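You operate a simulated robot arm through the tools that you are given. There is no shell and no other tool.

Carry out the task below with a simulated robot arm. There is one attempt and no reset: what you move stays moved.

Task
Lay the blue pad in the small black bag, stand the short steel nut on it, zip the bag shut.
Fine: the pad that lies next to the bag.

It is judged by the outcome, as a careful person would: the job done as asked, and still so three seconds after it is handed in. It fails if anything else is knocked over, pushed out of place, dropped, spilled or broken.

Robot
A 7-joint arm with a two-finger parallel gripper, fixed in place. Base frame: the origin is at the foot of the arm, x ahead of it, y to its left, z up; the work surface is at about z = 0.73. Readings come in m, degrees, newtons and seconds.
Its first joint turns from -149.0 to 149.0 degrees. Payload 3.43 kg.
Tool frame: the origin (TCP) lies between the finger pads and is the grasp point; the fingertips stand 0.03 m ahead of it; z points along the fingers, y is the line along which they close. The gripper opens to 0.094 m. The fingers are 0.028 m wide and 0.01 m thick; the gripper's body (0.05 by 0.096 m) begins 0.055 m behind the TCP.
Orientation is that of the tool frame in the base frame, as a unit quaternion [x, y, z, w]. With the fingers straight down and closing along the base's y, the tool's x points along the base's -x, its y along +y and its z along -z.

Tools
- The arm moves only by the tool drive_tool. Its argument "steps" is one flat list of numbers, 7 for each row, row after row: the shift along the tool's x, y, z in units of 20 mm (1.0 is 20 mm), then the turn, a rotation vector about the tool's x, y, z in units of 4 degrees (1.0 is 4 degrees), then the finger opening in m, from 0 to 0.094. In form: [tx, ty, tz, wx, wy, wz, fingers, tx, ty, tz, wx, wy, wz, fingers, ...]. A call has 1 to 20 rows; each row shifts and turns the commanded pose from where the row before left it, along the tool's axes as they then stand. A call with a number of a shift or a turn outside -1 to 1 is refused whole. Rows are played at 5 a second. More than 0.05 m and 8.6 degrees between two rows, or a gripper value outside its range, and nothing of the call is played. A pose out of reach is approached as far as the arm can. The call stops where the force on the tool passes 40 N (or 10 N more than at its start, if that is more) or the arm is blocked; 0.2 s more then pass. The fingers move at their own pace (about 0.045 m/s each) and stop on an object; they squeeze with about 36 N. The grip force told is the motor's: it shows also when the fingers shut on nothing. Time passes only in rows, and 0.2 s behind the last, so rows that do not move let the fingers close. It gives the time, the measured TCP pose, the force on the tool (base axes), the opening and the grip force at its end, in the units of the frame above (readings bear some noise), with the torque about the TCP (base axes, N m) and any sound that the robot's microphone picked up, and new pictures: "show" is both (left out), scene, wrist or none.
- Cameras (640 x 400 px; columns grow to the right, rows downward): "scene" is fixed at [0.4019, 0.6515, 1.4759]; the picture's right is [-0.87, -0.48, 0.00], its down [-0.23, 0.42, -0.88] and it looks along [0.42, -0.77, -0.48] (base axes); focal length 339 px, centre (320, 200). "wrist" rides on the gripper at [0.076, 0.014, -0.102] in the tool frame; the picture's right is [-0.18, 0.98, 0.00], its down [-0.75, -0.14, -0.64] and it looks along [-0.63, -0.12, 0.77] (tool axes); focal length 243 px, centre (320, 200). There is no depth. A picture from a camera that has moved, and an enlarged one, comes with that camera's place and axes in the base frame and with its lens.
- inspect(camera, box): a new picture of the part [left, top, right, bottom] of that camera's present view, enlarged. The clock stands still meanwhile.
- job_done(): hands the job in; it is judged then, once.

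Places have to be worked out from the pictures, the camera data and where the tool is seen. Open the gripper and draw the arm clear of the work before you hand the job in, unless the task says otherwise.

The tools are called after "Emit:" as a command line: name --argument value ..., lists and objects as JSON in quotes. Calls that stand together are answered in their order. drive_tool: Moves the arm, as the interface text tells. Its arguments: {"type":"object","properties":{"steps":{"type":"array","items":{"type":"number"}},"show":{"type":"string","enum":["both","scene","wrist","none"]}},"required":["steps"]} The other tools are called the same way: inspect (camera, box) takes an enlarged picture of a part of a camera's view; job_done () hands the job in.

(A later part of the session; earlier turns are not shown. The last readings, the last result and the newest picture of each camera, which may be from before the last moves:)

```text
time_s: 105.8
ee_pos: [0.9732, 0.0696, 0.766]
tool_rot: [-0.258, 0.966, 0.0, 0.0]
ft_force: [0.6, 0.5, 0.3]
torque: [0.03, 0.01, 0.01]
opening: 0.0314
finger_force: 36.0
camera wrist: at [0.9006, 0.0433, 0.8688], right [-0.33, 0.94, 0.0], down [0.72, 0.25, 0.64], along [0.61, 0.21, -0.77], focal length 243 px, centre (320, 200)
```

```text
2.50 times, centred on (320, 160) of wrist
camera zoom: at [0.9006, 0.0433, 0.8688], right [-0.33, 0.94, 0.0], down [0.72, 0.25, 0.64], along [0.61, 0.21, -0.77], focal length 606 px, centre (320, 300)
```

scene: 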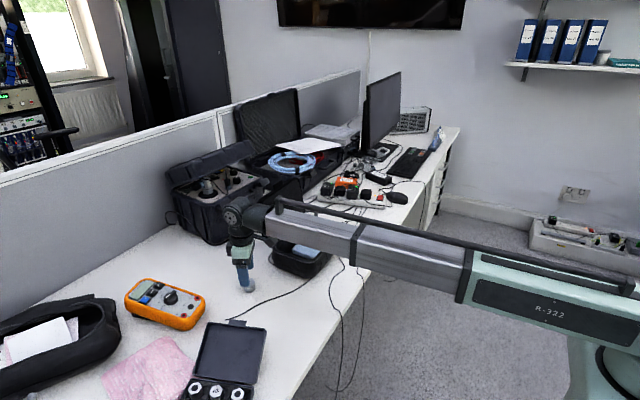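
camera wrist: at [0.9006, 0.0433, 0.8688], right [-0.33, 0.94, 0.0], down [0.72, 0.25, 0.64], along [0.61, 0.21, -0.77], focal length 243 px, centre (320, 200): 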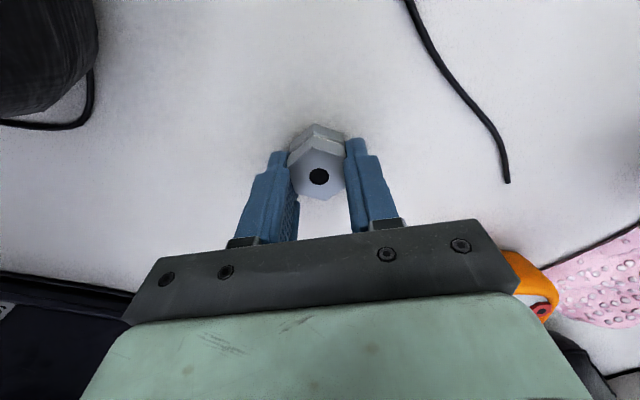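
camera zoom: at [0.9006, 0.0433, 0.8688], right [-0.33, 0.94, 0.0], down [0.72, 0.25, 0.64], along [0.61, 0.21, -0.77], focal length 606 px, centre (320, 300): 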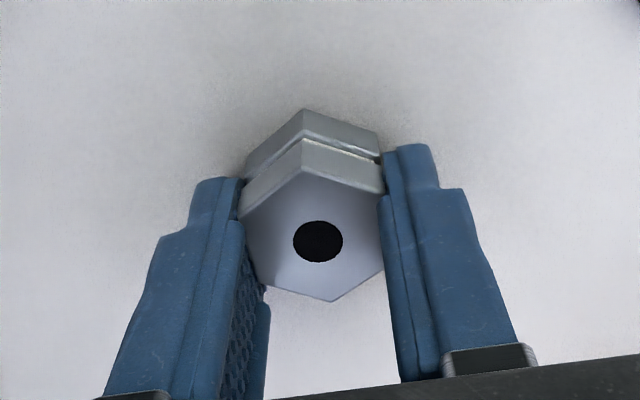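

The nut is held on two flats (0.0314 opening, 36 N). I lift it straight up, then move back toward the robot to stay clear of the open lid.

Emit:
drive_tool --steps '[0, 0, -0.3, 0, 0, 0, 0.02, 0, 0, -0.6, 0, 0, 0, 0.02, 0, 0, -0.9, 0, 0, 0, 0.02, 0, 0, -1, 0, 0, 0, 0.02, 0, 0, -1, 0, 0, 0, 0.02, 0, 0, -1, 0, 0, 0, 0.02, 0, 0, -1, 0, 0, 0, 0.02, 0, 0, -1, 0, 0, 0, 0.02, 0, 0, -1, 0, 0, 0, 0.02, 0.85, 0.49, 0, 0, 0, 0, 0.02, 0.85, 0.49, 0, 0, 0, 0, 0.02, 0.85, 0.49, 0, 0, 0, 0, 0.02, 0.85, 0.49, 0, 0, 0, 0, 0.02]' --show "both"

Emit:
inspect --camera "wrist" --box '[200, 80, 440, 240]'

```text
time_s: 108.6
ee_pos: [0.8938, 0.0695, 0.9226]
tool_rot: [-0.259, 0.966, 0.0, 0.0]
ft_force: [0.4, 0.1, -2.1]
torque: [0.0, 0.01, 0.01]
opening: 0.0313
finger_force: 36.0
camera wrist: at [0.8217, 0.0436, 1.0243], right [-0.33, 0.94, 0.0], down [0.72, 0.25, 0.64], along [0.61, 0.21, -0.77], focal length 243 px, centre (320, 200)
```

scene: 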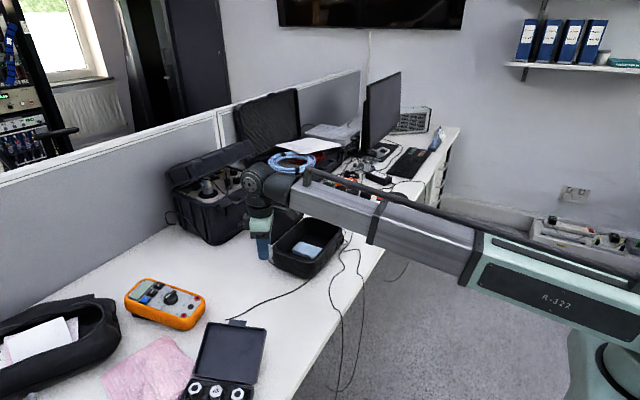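
wrist: 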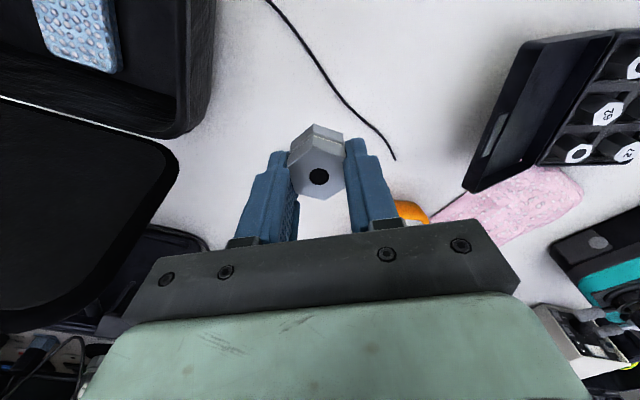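

```text
2.50 times, centred on (320, 160) of wrist
camera zoom: at [0.8217, 0.0436, 1.0243], right [-0.33, 0.94, 0.0], down [0.72, 0.25, 0.64], along [0.61, 0.21, -0.77], focal length 606 px, centre (320, 300)
```

zoom: 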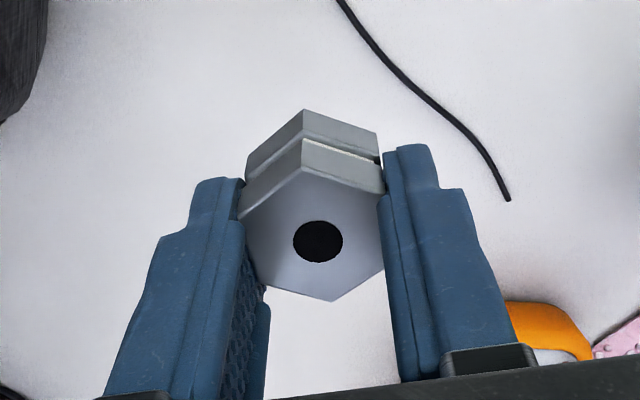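

The nut hangs upright (about 2 N). I carry it along −y to above the pad's centre (0.895, −0.1615).

Emit:
drive_tool --steps '[0.481, -0.834, 0, 0, 0, 0, 0.02, 0.481, -0.834, 0, 0, 0, 0, 0.02, 0.481, -0.834, 0, 0, 0, 0, 0.02, 0.481, -0.834, 0, 0, 0, 0, 0.02, 0.481, -0.834, 0, 0, 0, 0, 0.02, 0.481, -0.834, 0, 0, 0, 0, 0.02, 0.481, -0.834, 0, 0, 0, 0, 0.02, 0.481, -0.834, 0, 0, 0, 0, 0.02, 0.481, -0.834, 0, 0, 0, 0, 0.02, 0.481, -0.834, 0, 0, 0, 0, 0.02, 0.481, -0.834, 0, 0, 0, 0, 0.02, 0.481, -0.834, 0, 0, 0, 0, 0.02]' --show "both"

Emit:
inspect --camera "wrist" --box '[160, 0, 480, 240]'

Emit:
inspect --camera "scene" --box '[245, 150, 365, 280]'

```text
time_s: 111.2
ee_pos: [0.8951, -0.1625, 0.9238]
tool_rot: [-0.259, 0.966, 0.0, 0.0]
ft_force: [-0.6, 0.0, -2.3]
torque: [-0.01, 0.0, -0.01]
opening: 0.0312
finger_force: 36.6
camera wrist: at [0.8226, -0.1879, 1.0257], right [-0.33, 0.94, 0.0], down [0.72, 0.25, 0.64], along [0.61, 0.21, -0.77], focal length 243 px, centre (320, 200)
```

scene: 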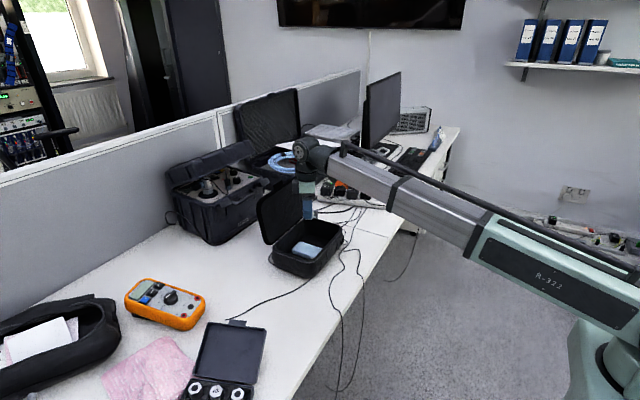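
wrist: 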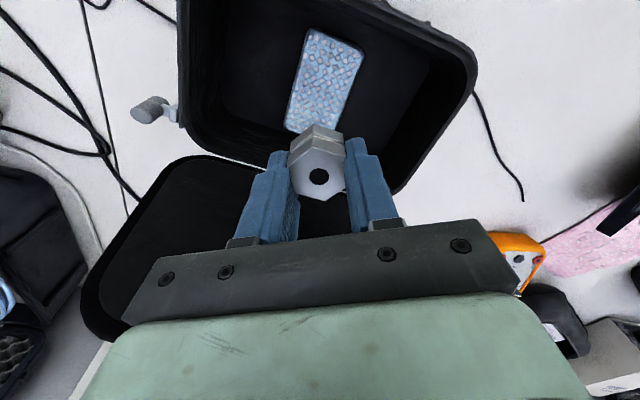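

```text
1.67 times, centred on (320, 120) of wrist
camera zoom: at [0.8226, -0.1879, 1.0257], right [-0.33, 0.94, 0.0], down [0.72, 0.25, 0.64], along [0.61, 0.21, -0.77], focal length 404 px, centre (320, 333)
```

zoom: 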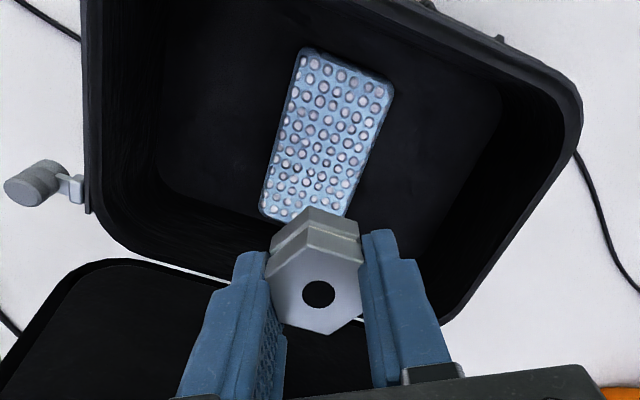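

```text
3.08 times, centred on (305, 215) of scene
camera zoom: at [0.4019, 0.6515, 1.4759], right [-0.87, -0.48, 0.0], down [-0.23, 0.42, -0.88], along [0.42, -0.77, -0.48], focal length 1043 px, centre (366, 154)
```

zoom: 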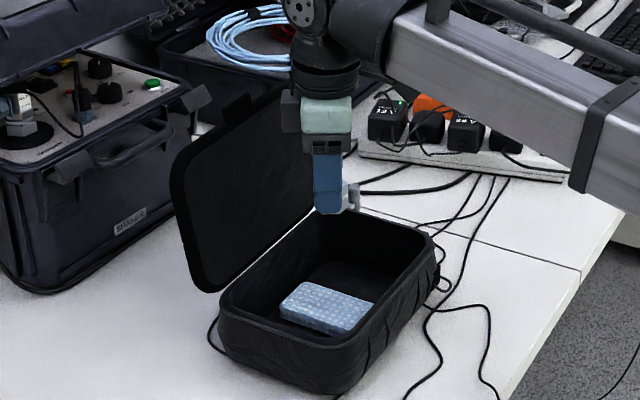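

The pad's centre is (0.897, −0.162), directly beneath the nut. I lower quickly to about 10 mm above the pad.

Emit:
drive_tool --steps '[0, 0, 0.95, 0, 0, 0, 0.02, 0, 0, 0.95, 0, 0, 0, 0.02, 0, 0, 0.95, 0, 0, 0, 0.02, 0, 0, 0.95, 0, 0, 0, 0.02, 0, 0, 0.95, 0, 0, 0, 0.02, 0, 0, 0.95, 0, 0, 0, 0.02]' --show "none"

Emit:
inspect --camera "scene" --box '[265, 190, 345, 270]'

Emit:
inspect --camera "wrist" --box '[200, 60, 440, 240]'

```text
time_s: 112.6
ee_pos: [0.8959, -0.1609, 0.8095]
tool_rot: [-0.259, 0.966, -0.001, 0.0]
ft_force: [-0.6, 0.7, -2.7]
torque: [-0.03, -0.01, -0.01]
opening: 0.0315
finger_force: 36.5
```

```text
5.00 times, centred on (305, 230) of scene
camera zoom: at [0.4019, 0.6515, 1.4759], right [-0.87, -0.48, 0.0], down [-0.23, 0.42, -0.88], along [0.42, -0.77, -0.48], focal length 1694 px, centre (395, 50)
```

zoom: 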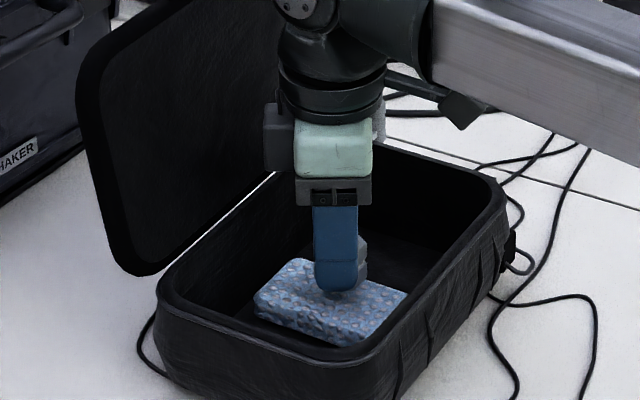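

```text
2.22 times, centred on (320, 150) of wrist
camera zoom: at [0.8226, -0.1876, 0.9107], right [-0.33, 0.94, 0.0], down [0.72, 0.25, 0.64], along [0.61, 0.21, -0.77], focal length 539 px, centre (320, 311)
```

zoom: 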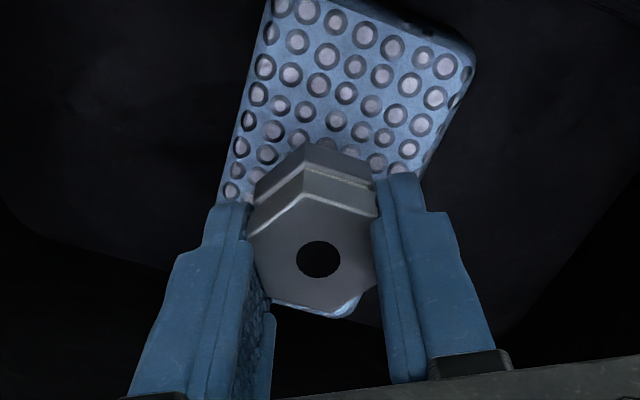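

The nut is right over the pad. I lower in 2 mm rows until I feel contact.

Emit:
drive_tool --steps '[0, 0, 0.1, 0, 0, 0, 0.02, 0, 0, 0.1, 0, 0, 0, 0.02, 0, 0, 0.1, 0, 0, 0, 0.02, 0, 0, 0.1, 0, 0, 0, 0.02, 0, 0, 0.1, 0, 0, 0, 0.02]' --show "none"

Emit:
drive_tool --steps '[0, 0, 0.1, 0, 0, 0, 0.02]' --show "none"

Emit:
drive_tool --steps '[0, 0, 0.1, 0, 0, 0, 0.02]' --show "none"

```text
time_s: 113.8
ee_pos: [0.8954, -0.1624, 0.7994]
tool_rot: [-0.259, 0.966, 0.0, 0.0]
ft_force: [0.7, -0.2, -1.5]
torque: [-0.01, -0.01, -0.01]
opening: 0.0318
finger_force: 36.1
```

```text
time_s: 114.2
ee_pos: [0.8959, -0.1619, 0.7979]
tool_rot: [-0.259, 0.966, 0.0, 0.0]
ft_force: [0.7, -0.2, -2.8]
torque: [0.0, -0.01, 0.02]
opening: 0.0314
finger_force: 36.3
```

```text
time_s: 114.6
ee_pos: [0.8961, -0.1617, 0.7961]
tool_rot: [-0.258, 0.966, 0.001, 0.0]
ft_force: [0.7, -0.2, -2.0]
torque: [0.0, -0.03, 0.01]
opening: 0.0314
finger_force: 36.0
```

The nut still hangs free (−2 N is its weight). I go on in single small steps.

Emit:
drive_tool --steps '[0, 0, 0.08, 0, 0, 0, 0.02]' --show "none"

Emit:
drive_tool --steps '[0, 0, 0.08, 0, 0, 0, 0.02]' --show "none"

```text
time_s: 115.0
ee_pos: [0.8967, -0.1606, 0.7944]
tool_rot: [-0.259, 0.966, 0.0, 0.0]
ft_force: [0.0, 0.1, -2.4]
torque: [0.0, 0.01, -0.01]
opening: 0.0312
finger_force: 36.1
```

```text
time_s: 115.4
ee_pos: [0.8968, -0.1616, 0.7924]
tool_rot: [-0.258, 0.966, 0.0, 0.0]
ft_force: [0.1, 1.6, 0.8]
torque: [0.05, -0.02, 0.02]
opening: 0.0312
finger_force: 35.7
```

The reading went from −2.4 to +0.8 N: the nut stands on the pad. I open slowly and rise straight up.

Emit:
drive_tool --steps '[0, 0, 0, 0, 0, 0, 0.033, 0, 0, 0, 0, 0, 0, 0.036, 0, 0, 0, 0, 0, 0, 0.042, 0, 0, 0, 0, 0, 0, 0.05, 0, 0, 0, 0, 0, 0, 0.055, 0, 0, -0.4, 0, 0, 0, 0.055, 0, 0, -0.6, 0, 0, 0, 0.055, 0, 0, -0.9, 0, 0, 0, 0.055, 0, 0, -0.9, 0, 0, 0, 0.055, 0, 0, -0.9, 0, 0, 0, 0.055, 0, 0, -0.9, 0, 0, 0, 0.055, 0, 0, -0.9, 0, 0, 0, 0.055, 0, 0, -0.9, 0, 0, 0, 0.055]' --show "wrist"

Emit:
inspect --camera "scene" --box '[265, 190, 345, 270]'

Emit:
inspect --camera "wrist" --box '[160, 0, 480, 240]'

```text
time_s: 118.2
ee_pos: [0.8948, -0.1625, 0.9217]
tool_rot: [-0.259, 0.966, 0.0, 0.0]
ft_force: [1.2, -0.4, 0.0]
torque: [0.03, -0.05, 0.0]
opening: 0.0548
finger_force: 0.0
camera wrist: at [0.8219, -0.1885, 1.0222], right [-0.33, 0.94, 0.0], down [0.72, 0.25, 0.64], along [0.61, 0.21, -0.77], focal length 243 px, centre (320, 200)
```

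wrist: 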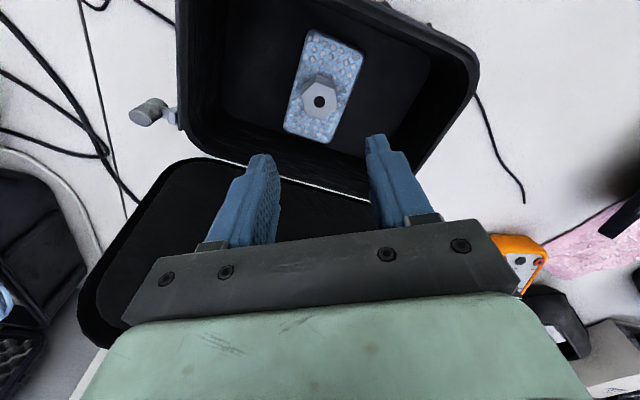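

```text
5.00 times, centred on (305, 230) of scene
camera zoom: at [0.4019, 0.6515, 1.4759], right [-0.87, -0.48, 0.0], down [-0.23, 0.42, -0.88], along [0.42, -0.77, -0.48], focal length 1694 px, centre (395, 50)
```

zoom: 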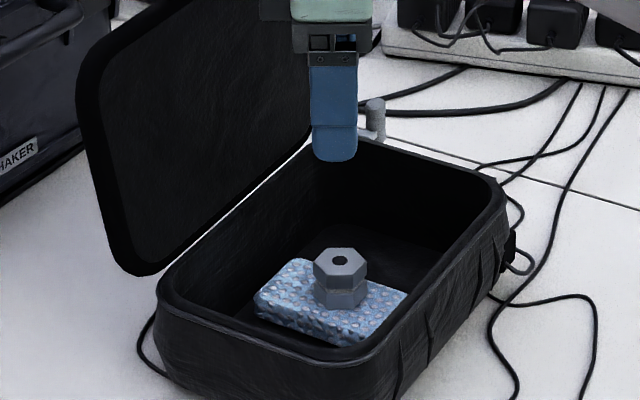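

```text
1.67 times, centred on (320, 120) of wrist
camera zoom: at [0.8219, -0.1885, 1.0222], right [-0.33, 0.94, 0.0], down [0.72, 0.25, 0.64], along [0.61, 0.21, -0.77], focal length 404 px, centre (320, 333)
```

zoom: 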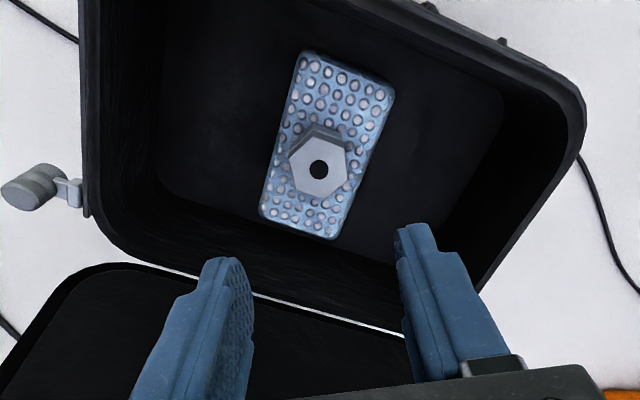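

The pad is flat and the nut stands upright on it, well below the rim. To close the lid I'll straddle its top edge from above, with the fingers closing along x. First I raise clear of the lid and yaw to 90°.

Emit:
drive_tool --steps '[0, 0, -0.95, 0, 0, 0, 0.07, 0, 0, -0.95, 0, 0, 0, 0.09, 0, 0, -0.95, 0, 0, 0, 0.094, 0, 0, -0.95, 0, 0, 0, 0.094, 0, 0, -0.95, 0, 0, 0, 0.094, 0, 0, -0.95, 0, 0, -1, 0.094, 0, 0, 0, 0, 0, -1, 0.094, 0, 0, 0, 0, 0, -1, 0.094, 0, 0, 0, 0, 0, -1, 0.094, 0, 0, 0, 0, 0, -1, 0.094, 0, 0, 0, 0, 0, -1, 0.094, 0, 0, 0, 0, 0, -1, 0.094, 0, 0, 0, 0, 0, -1, 0.094, 0, 0, 0, 0, 0, -1, 0.094, 0, 0, 0, 0, 0, -1, 0.094, 0, 0, 0, 0, 0, -1, 0.094, 0, 0, 0, 0, 0, -1, 0.094, 0, 0, 0, 0, 0, -1, 0.094, 0, 0, 0, 0, 0, -1, 0.094, 0, 0, 0, 0, 0, -1, 0.094]' --show "both"

Emit:
inspect --camera "scene" --box '[225, 120, 365, 280]'

Emit:
inspect --camera "wrist" --box '[80, 0, 480, 240]'

```text
time_s: 122.4
ee_pos: [0.8951, -0.1602, 1.0332]
tool_rot: [0.707, -0.707, 0.0, 0.0]
ft_force: [-0.4, -0.1, 0.1]
torque: [-0.03, 0.01, 0.02]
opening: 0.0939
finger_force: 0.0
camera wrist: at [0.882, -0.2377, 1.1358], right [-0.98, 0.18, 0.0], down [0.14, 0.75, 0.64], along [0.12, 0.63, -0.77], focal length 243 px, centre (320, 200)
```

scene: 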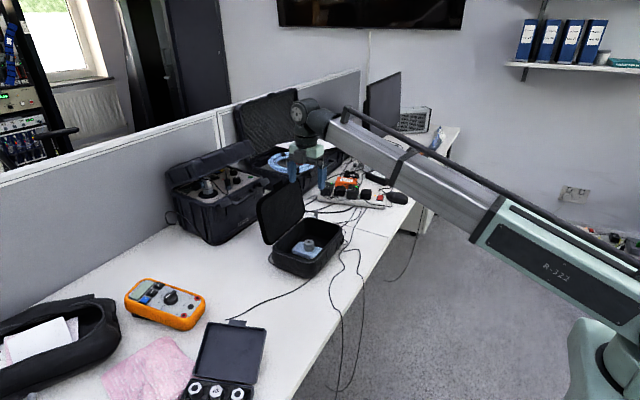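
wrist: 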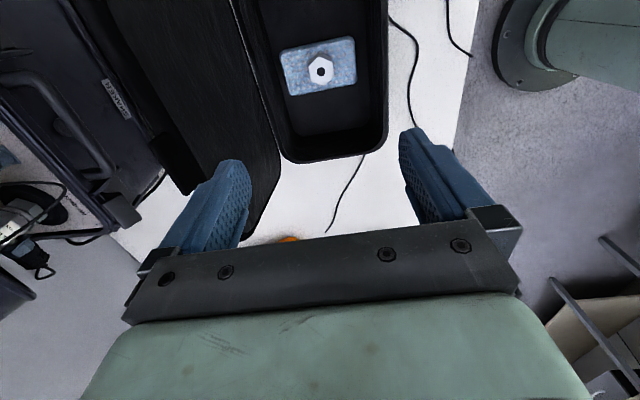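

```text
2.50 times, centred on (295, 200) of scene
camera zoom: at [0.4019, 0.6515, 1.4759], right [-0.87, -0.48, 0.0], down [-0.23, 0.42, -0.88], along [0.42, -0.77, -0.48], focal length 847 px, centre (382, 200)
```

zoom: 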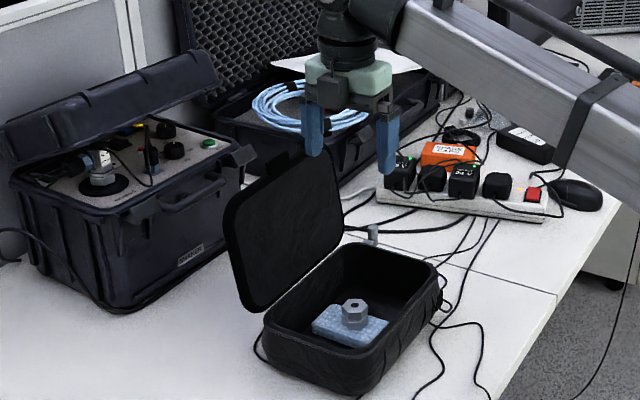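

```text
1.60 times, centred on (280, 120) of wrist
camera zoom: at [0.882, -0.2377, 1.1358], right [-0.98, 0.18, 0.0], down [0.14, 0.75, 0.64], along [0.12, 0.63, -0.77], focal length 388 px, centre (384, 328)
```

zoom: 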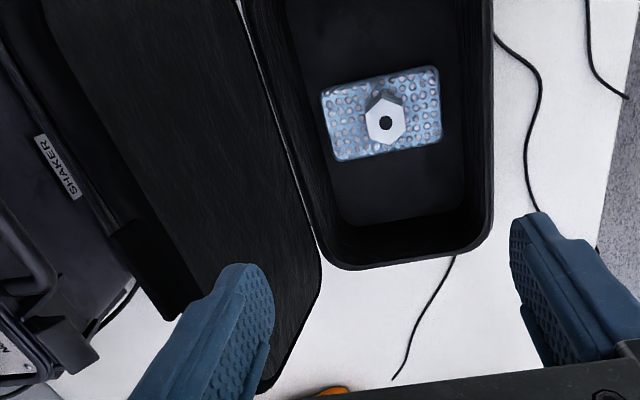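

The scene view shows the tab on top of the open lid, close to the finger's line. I enlarge both views to fix the tab's position accurately before moving over it.

Emit:
inspect --camera "scene" --box '[260, 150, 320, 210]'

Emit:
inspect --camera "wrist" --box '[120, 80, 280, 240]'

```text
6.67 times, centred on (290, 180) of scene
camera zoom: at [0.4019, 0.6515, 1.4759], right [-0.87, -0.48, 0.0], down [-0.23, 0.42, -0.88], along [0.42, -0.77, -0.48], focal length 2259 px, centre (520, 333)
```

zoom: 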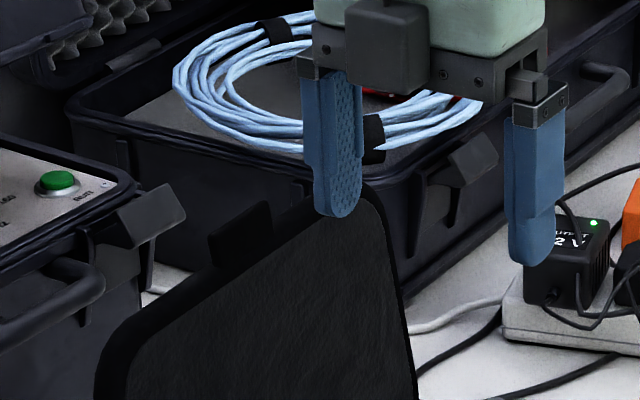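

```text
2.50 times, centred on (200, 160) of wrist
camera zoom: at [0.882, -0.2377, 1.1358], right [-0.98, 0.18, 0.0], down [0.14, 0.75, 0.64], along [0.12, 0.63, -0.77], focal length 606 px, centre (620, 300)
```

zoom: 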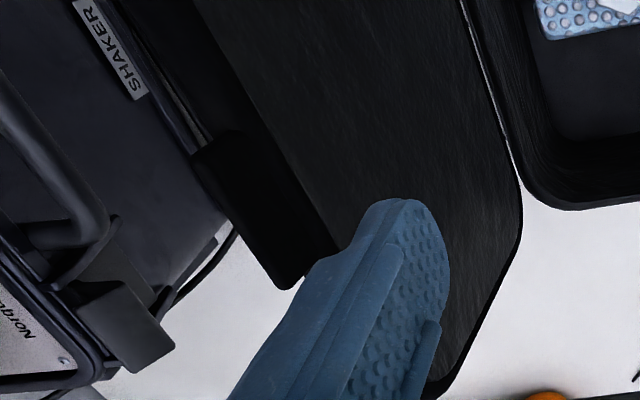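

Combining both views, the tab's tip is at about (1.0, −0.16, 0.986), so the lid stands just past vertical on a hinge near x≈0.978. I raise a little, move out to x≈0.975 with the fingers fully open so one passes over the lid, and then look.

Emit:
drive_tool --steps '[0, 0, -1, 0, 0, 0, 0.094, 0, -0.8, 0, 0, 0, 0, 0.094, 0, -0.8, 0, 0, 0, 0, 0.094, 0, -0.8, 0, 0, 0, 0, 0.094, 0, -0.8, 0, 0, 0, 0, 0.094, 0, -0.8, 0, 0, 0, 0, 0.094]' --show "wrist"

Emit:
inspect --camera "scene" --box '[240, 130, 330, 230]'

Emit:
inspect --camera "wrist" --box '[180, 0, 480, 240]'

```text
time_s: 123.8
ee_pos: [0.9748, -0.1617, 1.0551]
tool_rot: [0.707, -0.707, 0.0, 0.0]
ft_force: [-0.3, -0.2, -0.3]
torque: [0.0, -0.02, -0.03]
opening: 0.0937
finger_force: 0.0
camera wrist: at [0.9614, -0.2386, 1.156], right [-0.98, 0.18, 0.0], down [0.14, 0.75, 0.64], along [0.12, 0.63, -0.77], focal length 243 px, centre (320, 200)
```

wrist: 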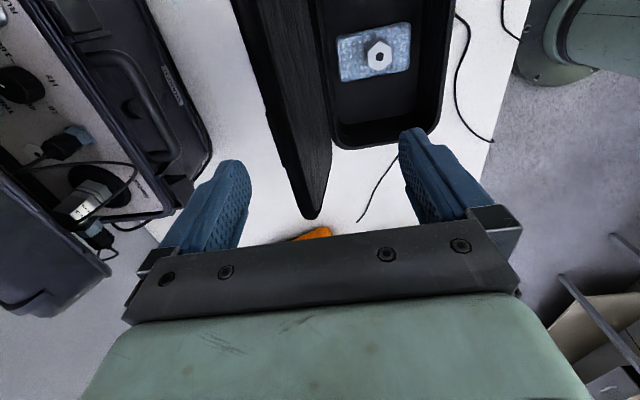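

```text
4.00 times, centred on (285, 180) of scene
camera zoom: at [0.4019, 0.6515, 1.4759], right [-0.87, -0.48, 0.0], down [-0.23, 0.42, -0.88], along [0.42, -0.77, -0.48], focal length 1355 px, centre (460, 280)
```

zoom: 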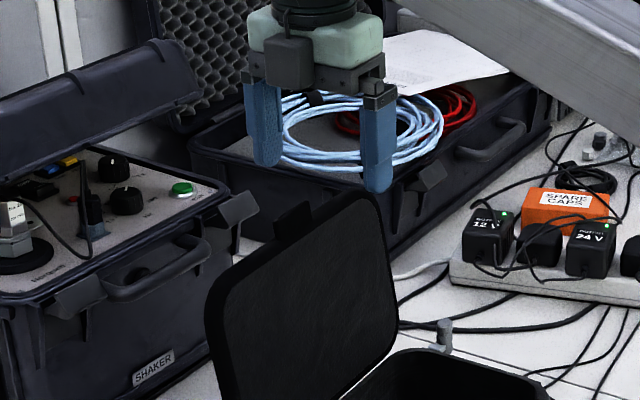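

```text
1.67 times, centred on (330, 120) of wrist
camera zoom: at [0.9614, -0.2386, 1.156], right [-0.98, 0.18, 0.0], down [0.14, 0.75, 0.64], along [0.12, 0.63, -0.77], focal length 404 px, centre (303, 333)
```

zoom: 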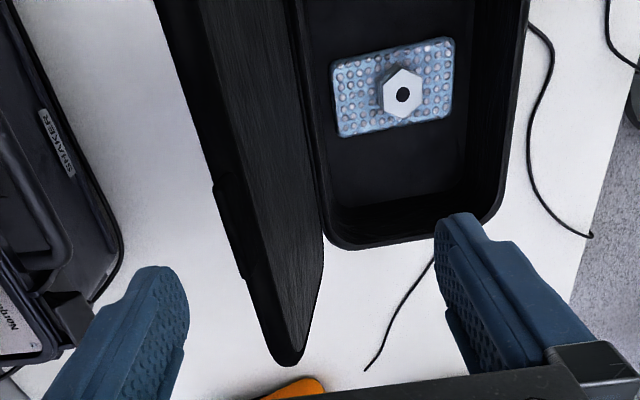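

The lid stands neatly between the two fingers: one outside it, one inside. I descend 57 mm so the tips pass below the tab's end.

Emit:
drive_tool --steps '[0, 0, 0.7, 0, 0, 0, 0.094, 0, 0, 0.7, 0, 0, 0, 0.094, 0, 0, 0.7, 0, 0, 0, 0.094, 0, 0, 0.75, 0, 0, 0, 0.094]' --show "wrist"

Emit:
inspect --camera "scene" --box '[240, 140, 330, 240]'

Emit:
inspect --camera "wrist" --box '[180, 0, 480, 240]'

```text
time_s: 124.8
ee_pos: [0.9749, -0.1604, 0.9945]
tool_rot: [0.707, -0.707, 0.0, 0.0]
ft_force: [-0.3, -0.6, 0.0]
torque: [0.02, -0.01, 0.01]
opening: 0.0938
finger_force: 0.1
camera wrist: at [0.9614, -0.2371, 1.0978], right [-0.98, 0.18, 0.0], down [0.14, 0.75, 0.64], along [0.12, 0.63, -0.77], focal length 243 px, centre (320, 200)
```

wrist: 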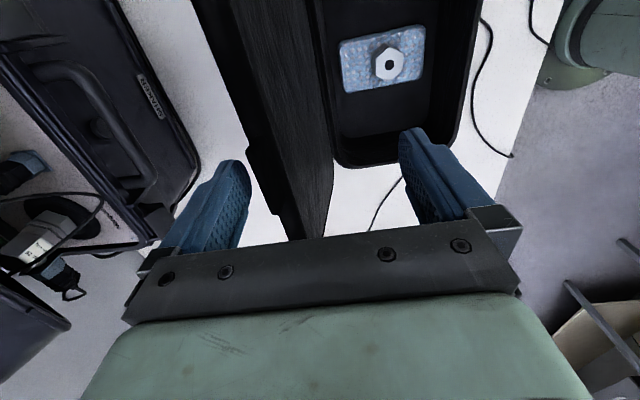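

```text
4.00 times, centred on (285, 190) of scene
camera zoom: at [0.4019, 0.6515, 1.4759], right [-0.87, -0.48, 0.0], down [-0.23, 0.42, -0.88], along [0.42, -0.77, -0.48], focal length 1355 px, centre (460, 240)
```

zoom: 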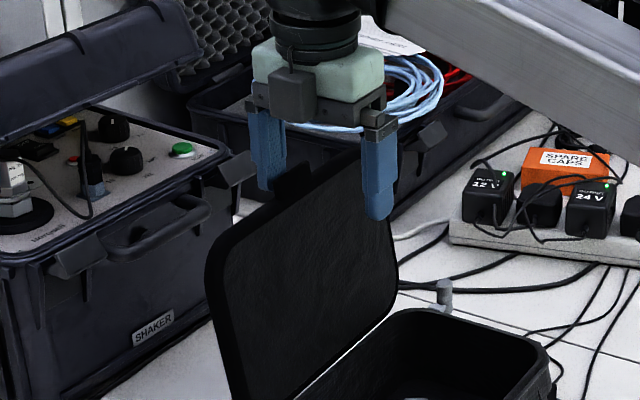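

```text
1.67 times, centred on (330, 120) of wrist
camera zoom: at [0.9614, -0.2371, 1.0978], right [-0.98, 0.18, 0.0], down [0.14, 0.75, 0.64], along [0.12, 0.63, -0.77], focal length 404 px, centre (303, 333)
```

zoom: 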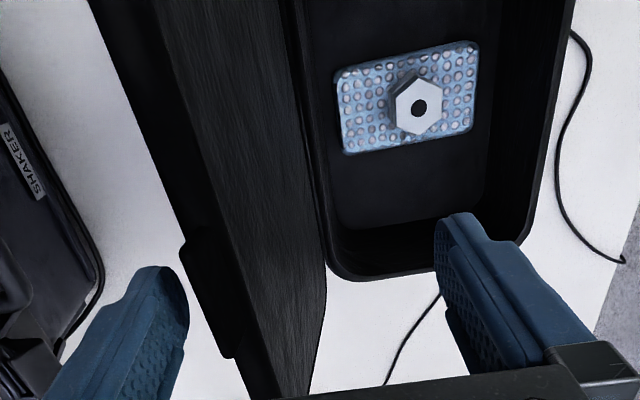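

The lid's top edge and tab are inside the cage. I narrow the opening to 0.06 and draw slowly toward the robot by 20 mm, so the outer finger brings the lid over vertical.

Emit:
drive_tool --steps '[0, 0, 0, 0, 0, 0, 0.08, 0, 0, 0, 0, 0, 0, 0.07, 0, 0, 0, 0, 0, 0, 0.06, 0, 0.2, 0, 0, 0, 0, 0.06, 0, 0.2, 0, 0, 0, 0, 0.06, 0, 0.2, 0, 0, 0, 0, 0.06, 0, 0.2, 0, 0, 0, 0, 0.06, 0, 0.2, 0, 0, 0, 0, 0.06]' --show "wrist"

Emit:
inspect --camera "scene" --box '[240, 140, 340, 260]'

```text
time_s: 126.6
ee_pos: [0.955, -0.1619, 0.9956]
tool_rot: [-0.707, 0.707, 0.0, 0.0]
ft_force: [-0.5, 0.0, -0.3]
torque: [-0.02, 0.01, -0.03]
opening: 0.0601
finger_force: 0.3
camera wrist: at [0.9415, -0.2373, 1.0985], right [-0.98, 0.18, 0.0], down [0.14, 0.75, 0.64], along [0.12, 0.63, -0.77], focal length 243 px, centre (320, 200)
```

wrist: 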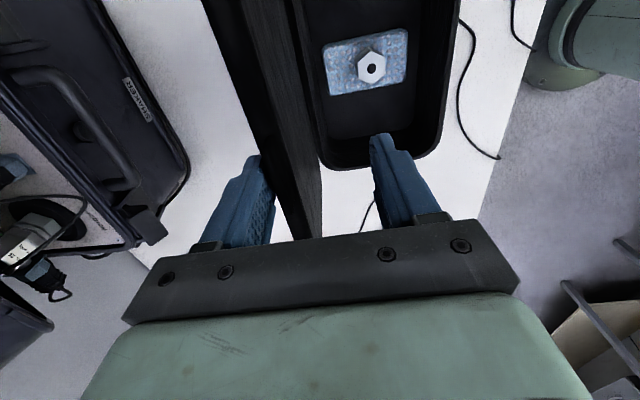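

```text
3.33 times, centred on (290, 200) of scene
camera zoom: at [0.4019, 0.6515, 1.4759], right [-0.87, -0.48, 0.0], down [-0.23, 0.42, -0.88], along [0.42, -0.77, -0.48], focal length 1130 px, centre (420, 200)
```

zoom: 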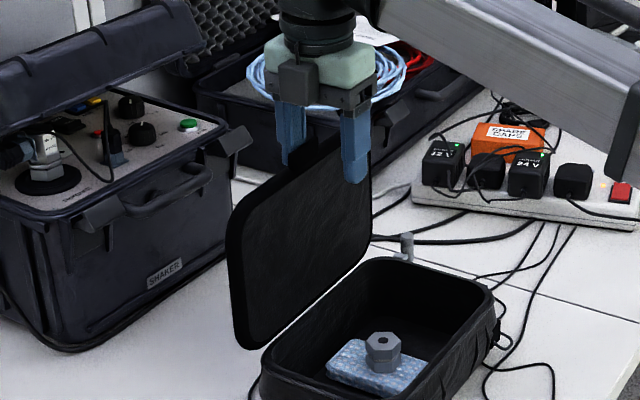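

The lid follows smoothly, now about 85°, with no free fall. I keep drawing it in, 36 mm toward the robot and slightly down.

Emit:
drive_tool --steps '[0, 0.3, 0.02, 0, 0, 0, 0.06, 0, 0.3, 0.02, 0, 0, 0, 0.06, 0, 0.3, 0.03, 0, 0, 0, 0.06, 0, 0.3, 0.04, 0, 0, 0, 0.06, 0, 0.3, 0.06, 0, 0, 0, 0.06, 0, 0.3, 0.08, 0, 0, 0, 0.06]' --show "wrist"

Emit:
inspect --camera "scene" --box '[240, 140, 340, 260]'

Emit:
inspect --camera "wrist" --box '[180, 0, 480, 240]'

```text
time_s: 128.0
ee_pos: [0.9196, -0.1612, 0.9921]
tool_rot: [0.707, -0.707, 0.0, 0.0]
ft_force: [0.1, -0.3, 0.3]
torque: [0.02, -0.02, 0.01]
opening: 0.0599
finger_force: 0.1
camera wrist: at [0.9059, -0.2379, 1.0935], right [-0.98, 0.18, 0.0], down [0.14, 0.75, 0.64], along [0.12, 0.63, -0.77], focal length 243 px, centre (320, 200)
```

wrist: 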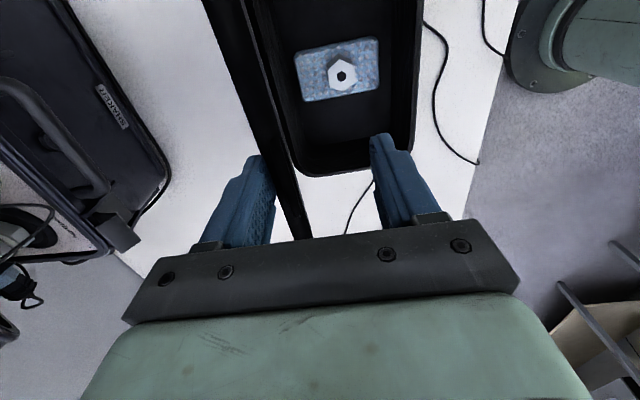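

```text
3.33 times, centred on (290, 200) of scene
camera zoom: at [0.4019, 0.6515, 1.4759], right [-0.87, -0.48, 0.0], down [-0.23, 0.42, -0.88], along [0.42, -0.77, -0.48], focal length 1130 px, centre (420, 200)
```

zoom: 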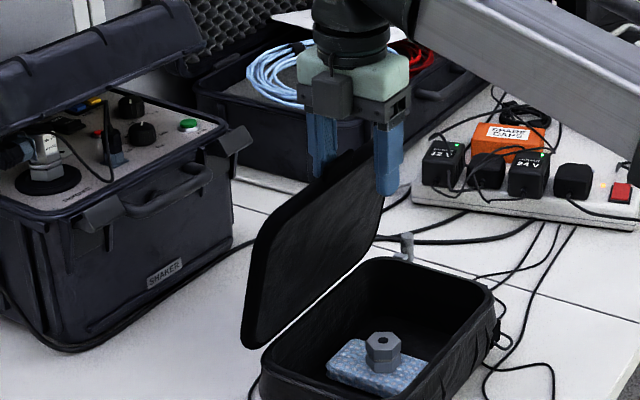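

```text
1.67 times, centred on (330, 120) of wrist
camera zoom: at [0.9059, -0.2379, 1.0935], right [-0.98, 0.18, 0.0], down [0.14, 0.75, 0.64], along [0.12, 0.63, -0.77], focal length 404 px, centre (303, 333)
```

zoom: 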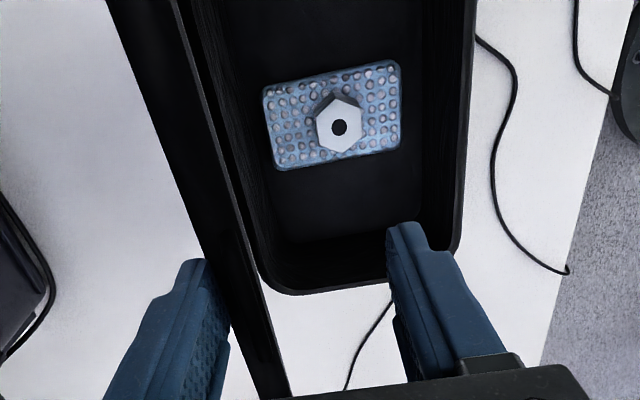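

The lid is at about 72° and stays where it is pushed, held by its hinge's own friction. I continue to press its top surface along the arc to about 45°.

Emit:
drive_tool --steps '[0, 0.3325, 0.189, 0, 0, 0, 0.06, 0, 0.3325, 0.189, 0, 0, 0, 0.06, 0, 0.3325, 0.189, 0, 0, 0, 0.06, 0, 0.3325, 0.189, 0, 0, 0, 0.06, 0, 0.35, 0.19, 0, 0, 0, 0.06, 0, 0.35, 0.19, 0, 0, 0, 0.06, 0, 0.35, 0.19, 0, 0, 0, 0.06, 0, 0.35, 0.19, 0, 0, 0, 0.06, 0, 0.35, 0.19, 0, 0, 0, 0.06]' --show "wrist"

Emit:
inspect --camera "scene" --box '[240, 140, 350, 270]'

Emit:
inspect --camera "wrist" --box '[180, 0, 480, 240]'

```text
time_s: 130.0
ee_pos: [0.8591, -0.1625, 0.9586]
tool_rot: [-0.707, 0.707, 0.0, 0.001]
ft_force: [-0.3, -1.1, 0.1]
torque: [-0.02, -0.02, 0.0]
opening: 0.0596
finger_force: 0.0
camera wrist: at [0.8444, -0.2376, 1.0599], right [-0.98, 0.18, 0.0], down [0.14, 0.75, 0.64], along [0.12, 0.63, -0.77], focal length 243 px, centre (320, 200)
```

wrist: 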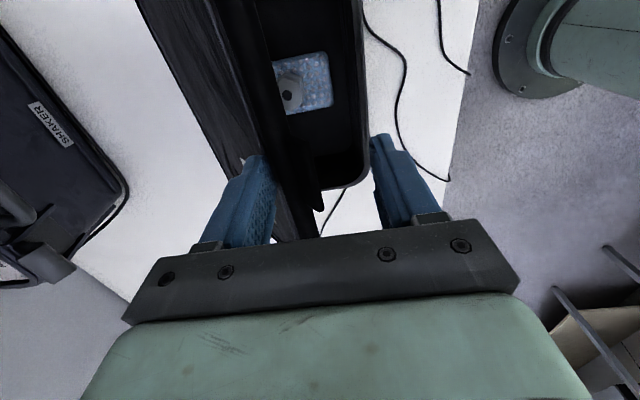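

```text
3.08 times, centred on (295, 205) of scene
camera zoom: at [0.4019, 0.6515, 1.4759], right [-0.87, -0.48, 0.0], down [-0.23, 0.42, -0.88], along [0.42, -0.77, -0.48], focal length 1043 px, centre (397, 185)
```

zoom: 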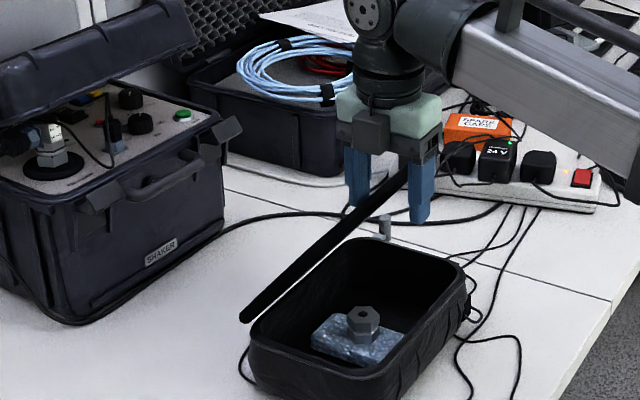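

```text
1.67 times, centred on (330, 120) of wrist
camera zoom: at [0.8444, -0.2376, 1.0599], right [-0.98, 0.18, 0.0], down [0.14, 0.75, 0.64], along [0.12, 0.63, -0.77], focal length 404 px, centre (303, 333)
```

zoom: 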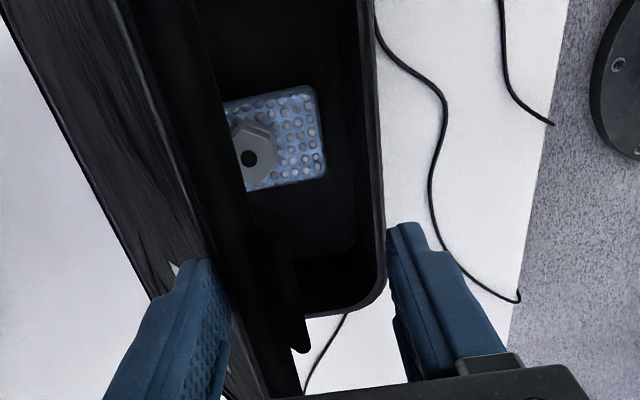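

It works well: the lid is near 50–55° and the bag is steady. I continue along the arc to about 20°.

Emit:
drive_tool --steps '[0, 0.28, 0.27, 0, 0, 0, 0.06, 0, 0.28, 0.27, 0, 0, 0, 0.06, 0, 0.28, 0.27, 0, 0, 0, 0.06, 0, 0.28, 0.27, 0, 0, 0, 0.06, 0, 0.28, 0.27, 0, 0, 0, 0.06, 0, 0.21, 0.34, 0, 0, 0, 0.06, 0, 0.21, 0.34, 0, 0, 0, 0.06, 0, 0.21, 0.34, 0, 0, 0, 0.06]' --show "wrist"

Emit:
inspect --camera "scene" --box '[240, 140, 350, 280]'

Emit:
inspect --camera "wrist" --box '[180, 0, 480, 240]'

```text
time_s: 131.8
ee_pos: [0.8157, -0.1619, 0.9114]
tool_rot: [-0.707, 0.708, -0.001, 0.0]
ft_force: [1.0, 0.3, -0.2]
torque: [0.01, -0.01, 0.01]
opening: 0.06
finger_force: 0.0
camera wrist: at [0.803, -0.2374, 1.0126], right [-0.98, 0.18, 0.0], down [0.14, 0.75, 0.64], along [0.12, 0.63, -0.77], focal length 243 px, centre (320, 200)
```

wrist: 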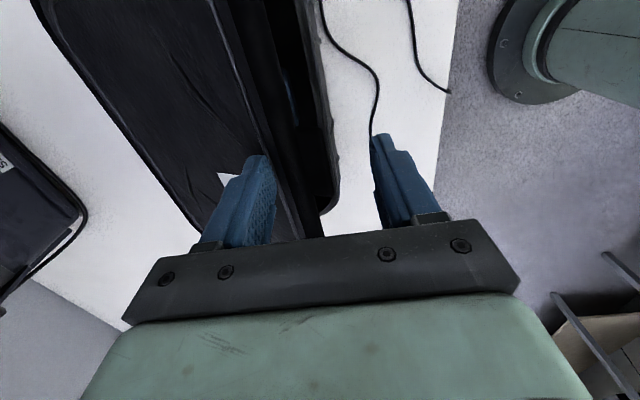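

```text
2.86 times, centred on (295, 210) of scene
camera zoom: at [0.4019, 0.6515, 1.4759], right [-0.87, -0.48, 0.0], down [-0.23, 0.42, -0.88], along [0.42, -0.77, -0.48], focal length 968 px, centre (391, 171)
```

zoom: 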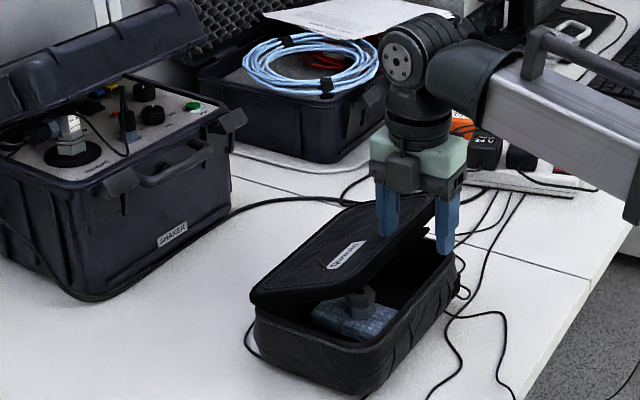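

```text
1.67 times, centred on (330, 120) of wrist
camera zoom: at [0.803, -0.2374, 1.0126], right [-0.98, 0.18, 0.0], down [0.14, 0.75, 0.64], along [0.12, 0.63, -0.77], focal length 404 px, centre (303, 333)
```

zoom: 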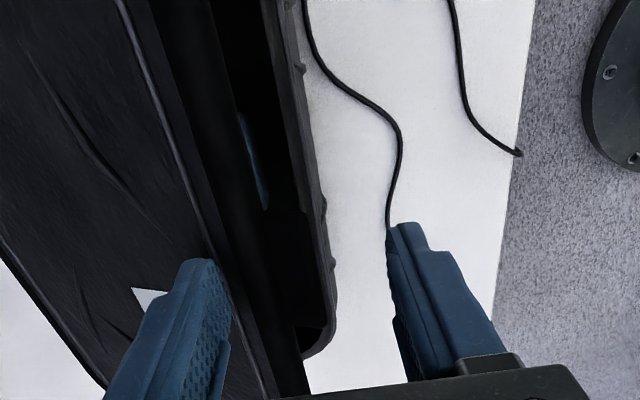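

The lid is at about 25°, the nut is still standing, and the force is tiny. I lower it further to just above closed.

Emit:
drive_tool --steps '[0, 0.17, 0.36, 0, 0, 0, 0.06, 0, 0.17, 0.36, 0, 0, 0, 0.06, 0, 0.09, 0.317, 0, 0, 0, 0.06, 0, 0.09, 0.317, 0, 0, 0, 0.06, 0, 0.09, 0.317, 0, 0, 0, 0.06, 0, 0.09, 0.317, 0, 0, 0, 0.06]' --show "wrist"

Emit:
inspect --camera "scene" --box '[250, 170, 350, 280]'

```text
time_s: 133.2
ee_pos: [0.8033, -0.159, 0.8716]
tool_rot: [-0.707, 0.707, 0.0, 0.0]
ft_force: [-0.6, 0.0, 0.1]
torque: [0.0, 0.0, 0.0]
opening: 0.06
finger_force: 0.1
camera wrist: at [0.7892, -0.2373, 0.9731], right [-0.98, 0.18, 0.0], down [0.14, 0.75, 0.64], along [0.12, 0.63, -0.77], focal length 243 px, centre (320, 200)
```

wrist: 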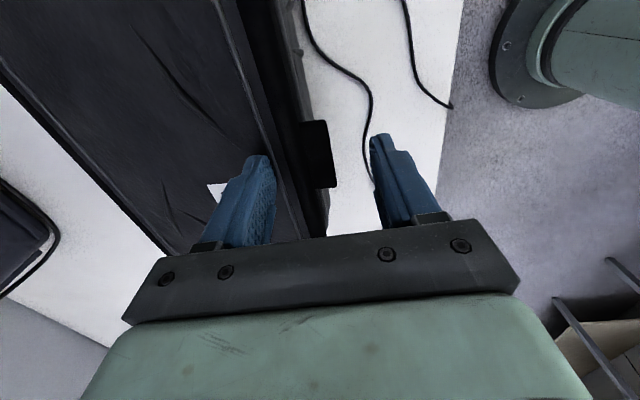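

```text
3.64 times, centred on (300, 225) of scene
camera zoom: at [0.4019, 0.6515, 1.4759], right [-0.87, -0.48, 0.0], down [-0.23, 0.42, -0.88], along [0.42, -0.77, -0.48], focal length 1232 px, centre (393, 109)
```

zoom: 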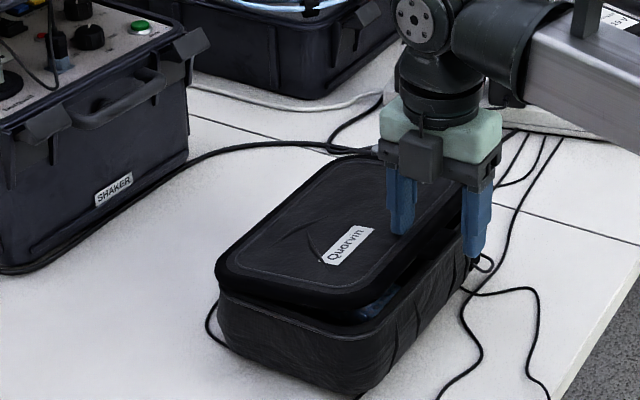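

About 8° remain. I press on down in 3 mm rows, watching the force.

Emit:
drive_tool --steps '[0, 0.03, 0.15, 0, 0, 0, 0.06, 0, 0.03, 0.15, 0, 0, 0, 0.06, 0, 0.03, 0.15, 0, 0, 0, 0.06, 0, 0, 0.1, 0, 0, 0, 0.06]' --show "none"

Emit:
drive_tool --steps '[0, 0, 0.08, 0, 0, 0, 0.06]' --show "none"

Emit:
inspect --camera "scene" --box '[250, 170, 350, 280]'

```text
time_s: 134.2
ee_pos: [0.8022, -0.1604, 0.8598]
tool_rot: [0.708, -0.707, -0.001, 0.0]
ft_force: [-0.9, -0.5, 0.3]
torque: [0.02, 0.04, -0.01]
opening: 0.0601
finger_force: 0.1
```

```text
time_s: 134.6
ee_pos: [0.8008, -0.1616, 0.8576]
tool_rot: [0.707, -0.707, 0.0, 0.0]
ft_force: [-0.7, 0.8, -0.4]
torque: [-0.02, -0.02, 0.0]
opening: 0.06
finger_force: 0.0
```

```text
3.64 times, centred on (300, 225) of scene
camera zoom: at [0.4019, 0.6515, 1.4759], right [-0.87, -0.48, 0.0], down [-0.23, 0.42, -0.88], along [0.42, -0.77, -0.48], focal length 1232 px, centre (393, 109)
```

zoom: 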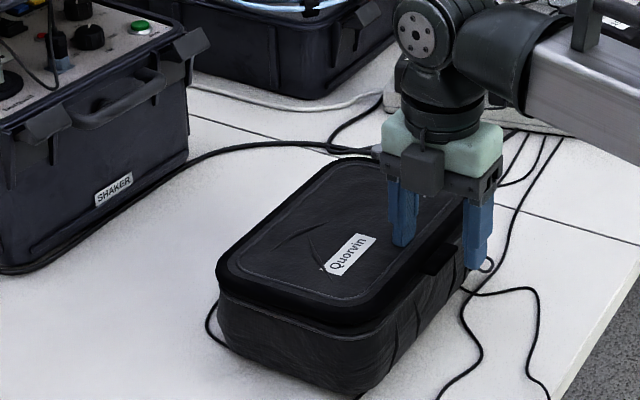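

The lid is almost down. A few more small presses until I feel it seat.

Emit:
drive_tool --steps '[0, 0, 0.08, 0, 0, 0, 0.06]' --show "none"

Emit:
drive_tool --steps '[0, 0, 0.08, 0, 0, 0, 0.06]' --show "none"

Emit:
inspect --camera "scene" --box '[265, 230, 335, 280]'

```text
time_s: 135.0
ee_pos: [0.8026, -0.1597, 0.8571]
tool_rot: [0.707, -0.707, 0.0, 0.0]
ft_force: [-0.5, -0.8, -0.7]
torque: [0.01, -0.01, 0.01]
opening: 0.06
finger_force: 0.1
```

```text
time_s: 135.4
ee_pos: [0.8017, -0.16, 0.8573]
tool_rot: [0.708, -0.707, 0.0, 0.0]
ft_force: [0.9, 0.6, 0.2]
torque: [0.02, 0.02, -0.01]
opening: 0.0603
finger_force: 0.0
```

```text
8.00 times, centred on (300, 255) of scene
camera zoom: at [0.4019, 0.6515, 1.4759], right [-0.87, -0.48, 0.0], down [-0.23, 0.42, -0.88], along [0.42, -0.77, -0.48], focal length 2711 px, centre (480, -240)
```

zoom: 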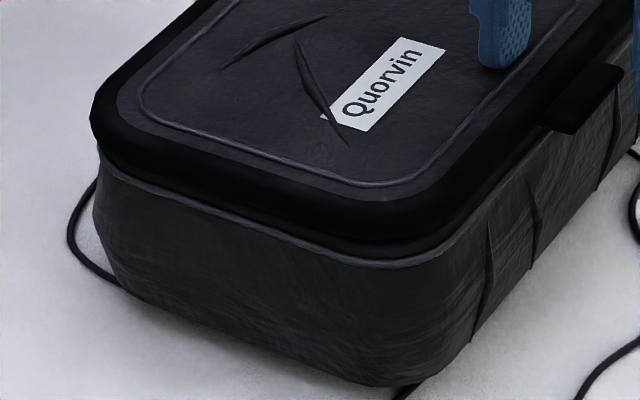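

The seam looks closed like at the start, but I haven't felt it seat. I continue small presses until the force rises.

Emit:
drive_tool --steps '[0, 0, 0.1, 0, 0, 0, 0.06]' --show "none"

Emit:
drive_tool --steps '[0, 0, 0.1, 0, 0, 0, 0.06]' --show "none"

Emit:
drive_tool --steps '[0, 0, 0.1, 0, 0, 0, 0.06]' --show "wrist"

```text
time_s: 135.8
ee_pos: [0.8018, -0.1622, 0.8543]
tool_rot: [0.707, -0.707, 0.0, 0.0]
ft_force: [0.2, 0.1, -0.3]
torque: [-0.03, 0.03, -0.01]
opening: 0.0601
finger_force: 0.0
```

```text
time_s: 136.2
ee_pos: [0.8028, -0.1628, 0.8518]
tool_rot: [0.707, -0.707, 0.0, 0.0]
ft_force: [0.0, -0.4, -0.6]
torque: [-0.01, 0.0, 0.01]
opening: 0.0601
finger_force: 0.0
```

```text
time_s: 136.6
ee_pos: [0.8027, -0.1631, 0.8513]
tool_rot: [-0.707, 0.707, -0.001, 0.0]
ft_force: [-0.2, -1.2, 17.5]
torque: [0.01, -0.57, 0.04]
opening: 0.0598
finger_force: 0.0
camera wrist: at [0.7882, -0.2381, 0.9524], right [-0.98, 0.18, 0.0], down [0.14, 0.75, 0.64], along [0.12, 0.63, -0.77], focal length 243 px, centre (320, 200)
```

wrist: 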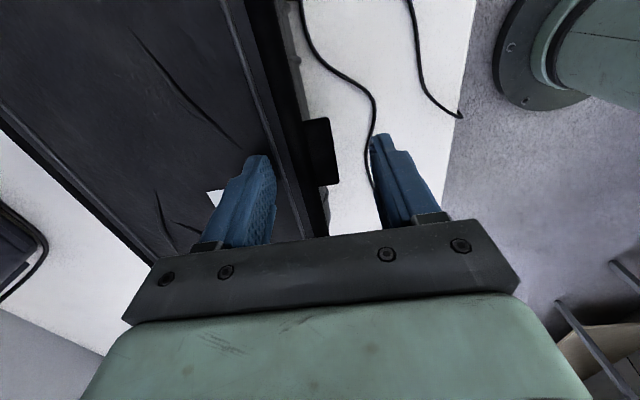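

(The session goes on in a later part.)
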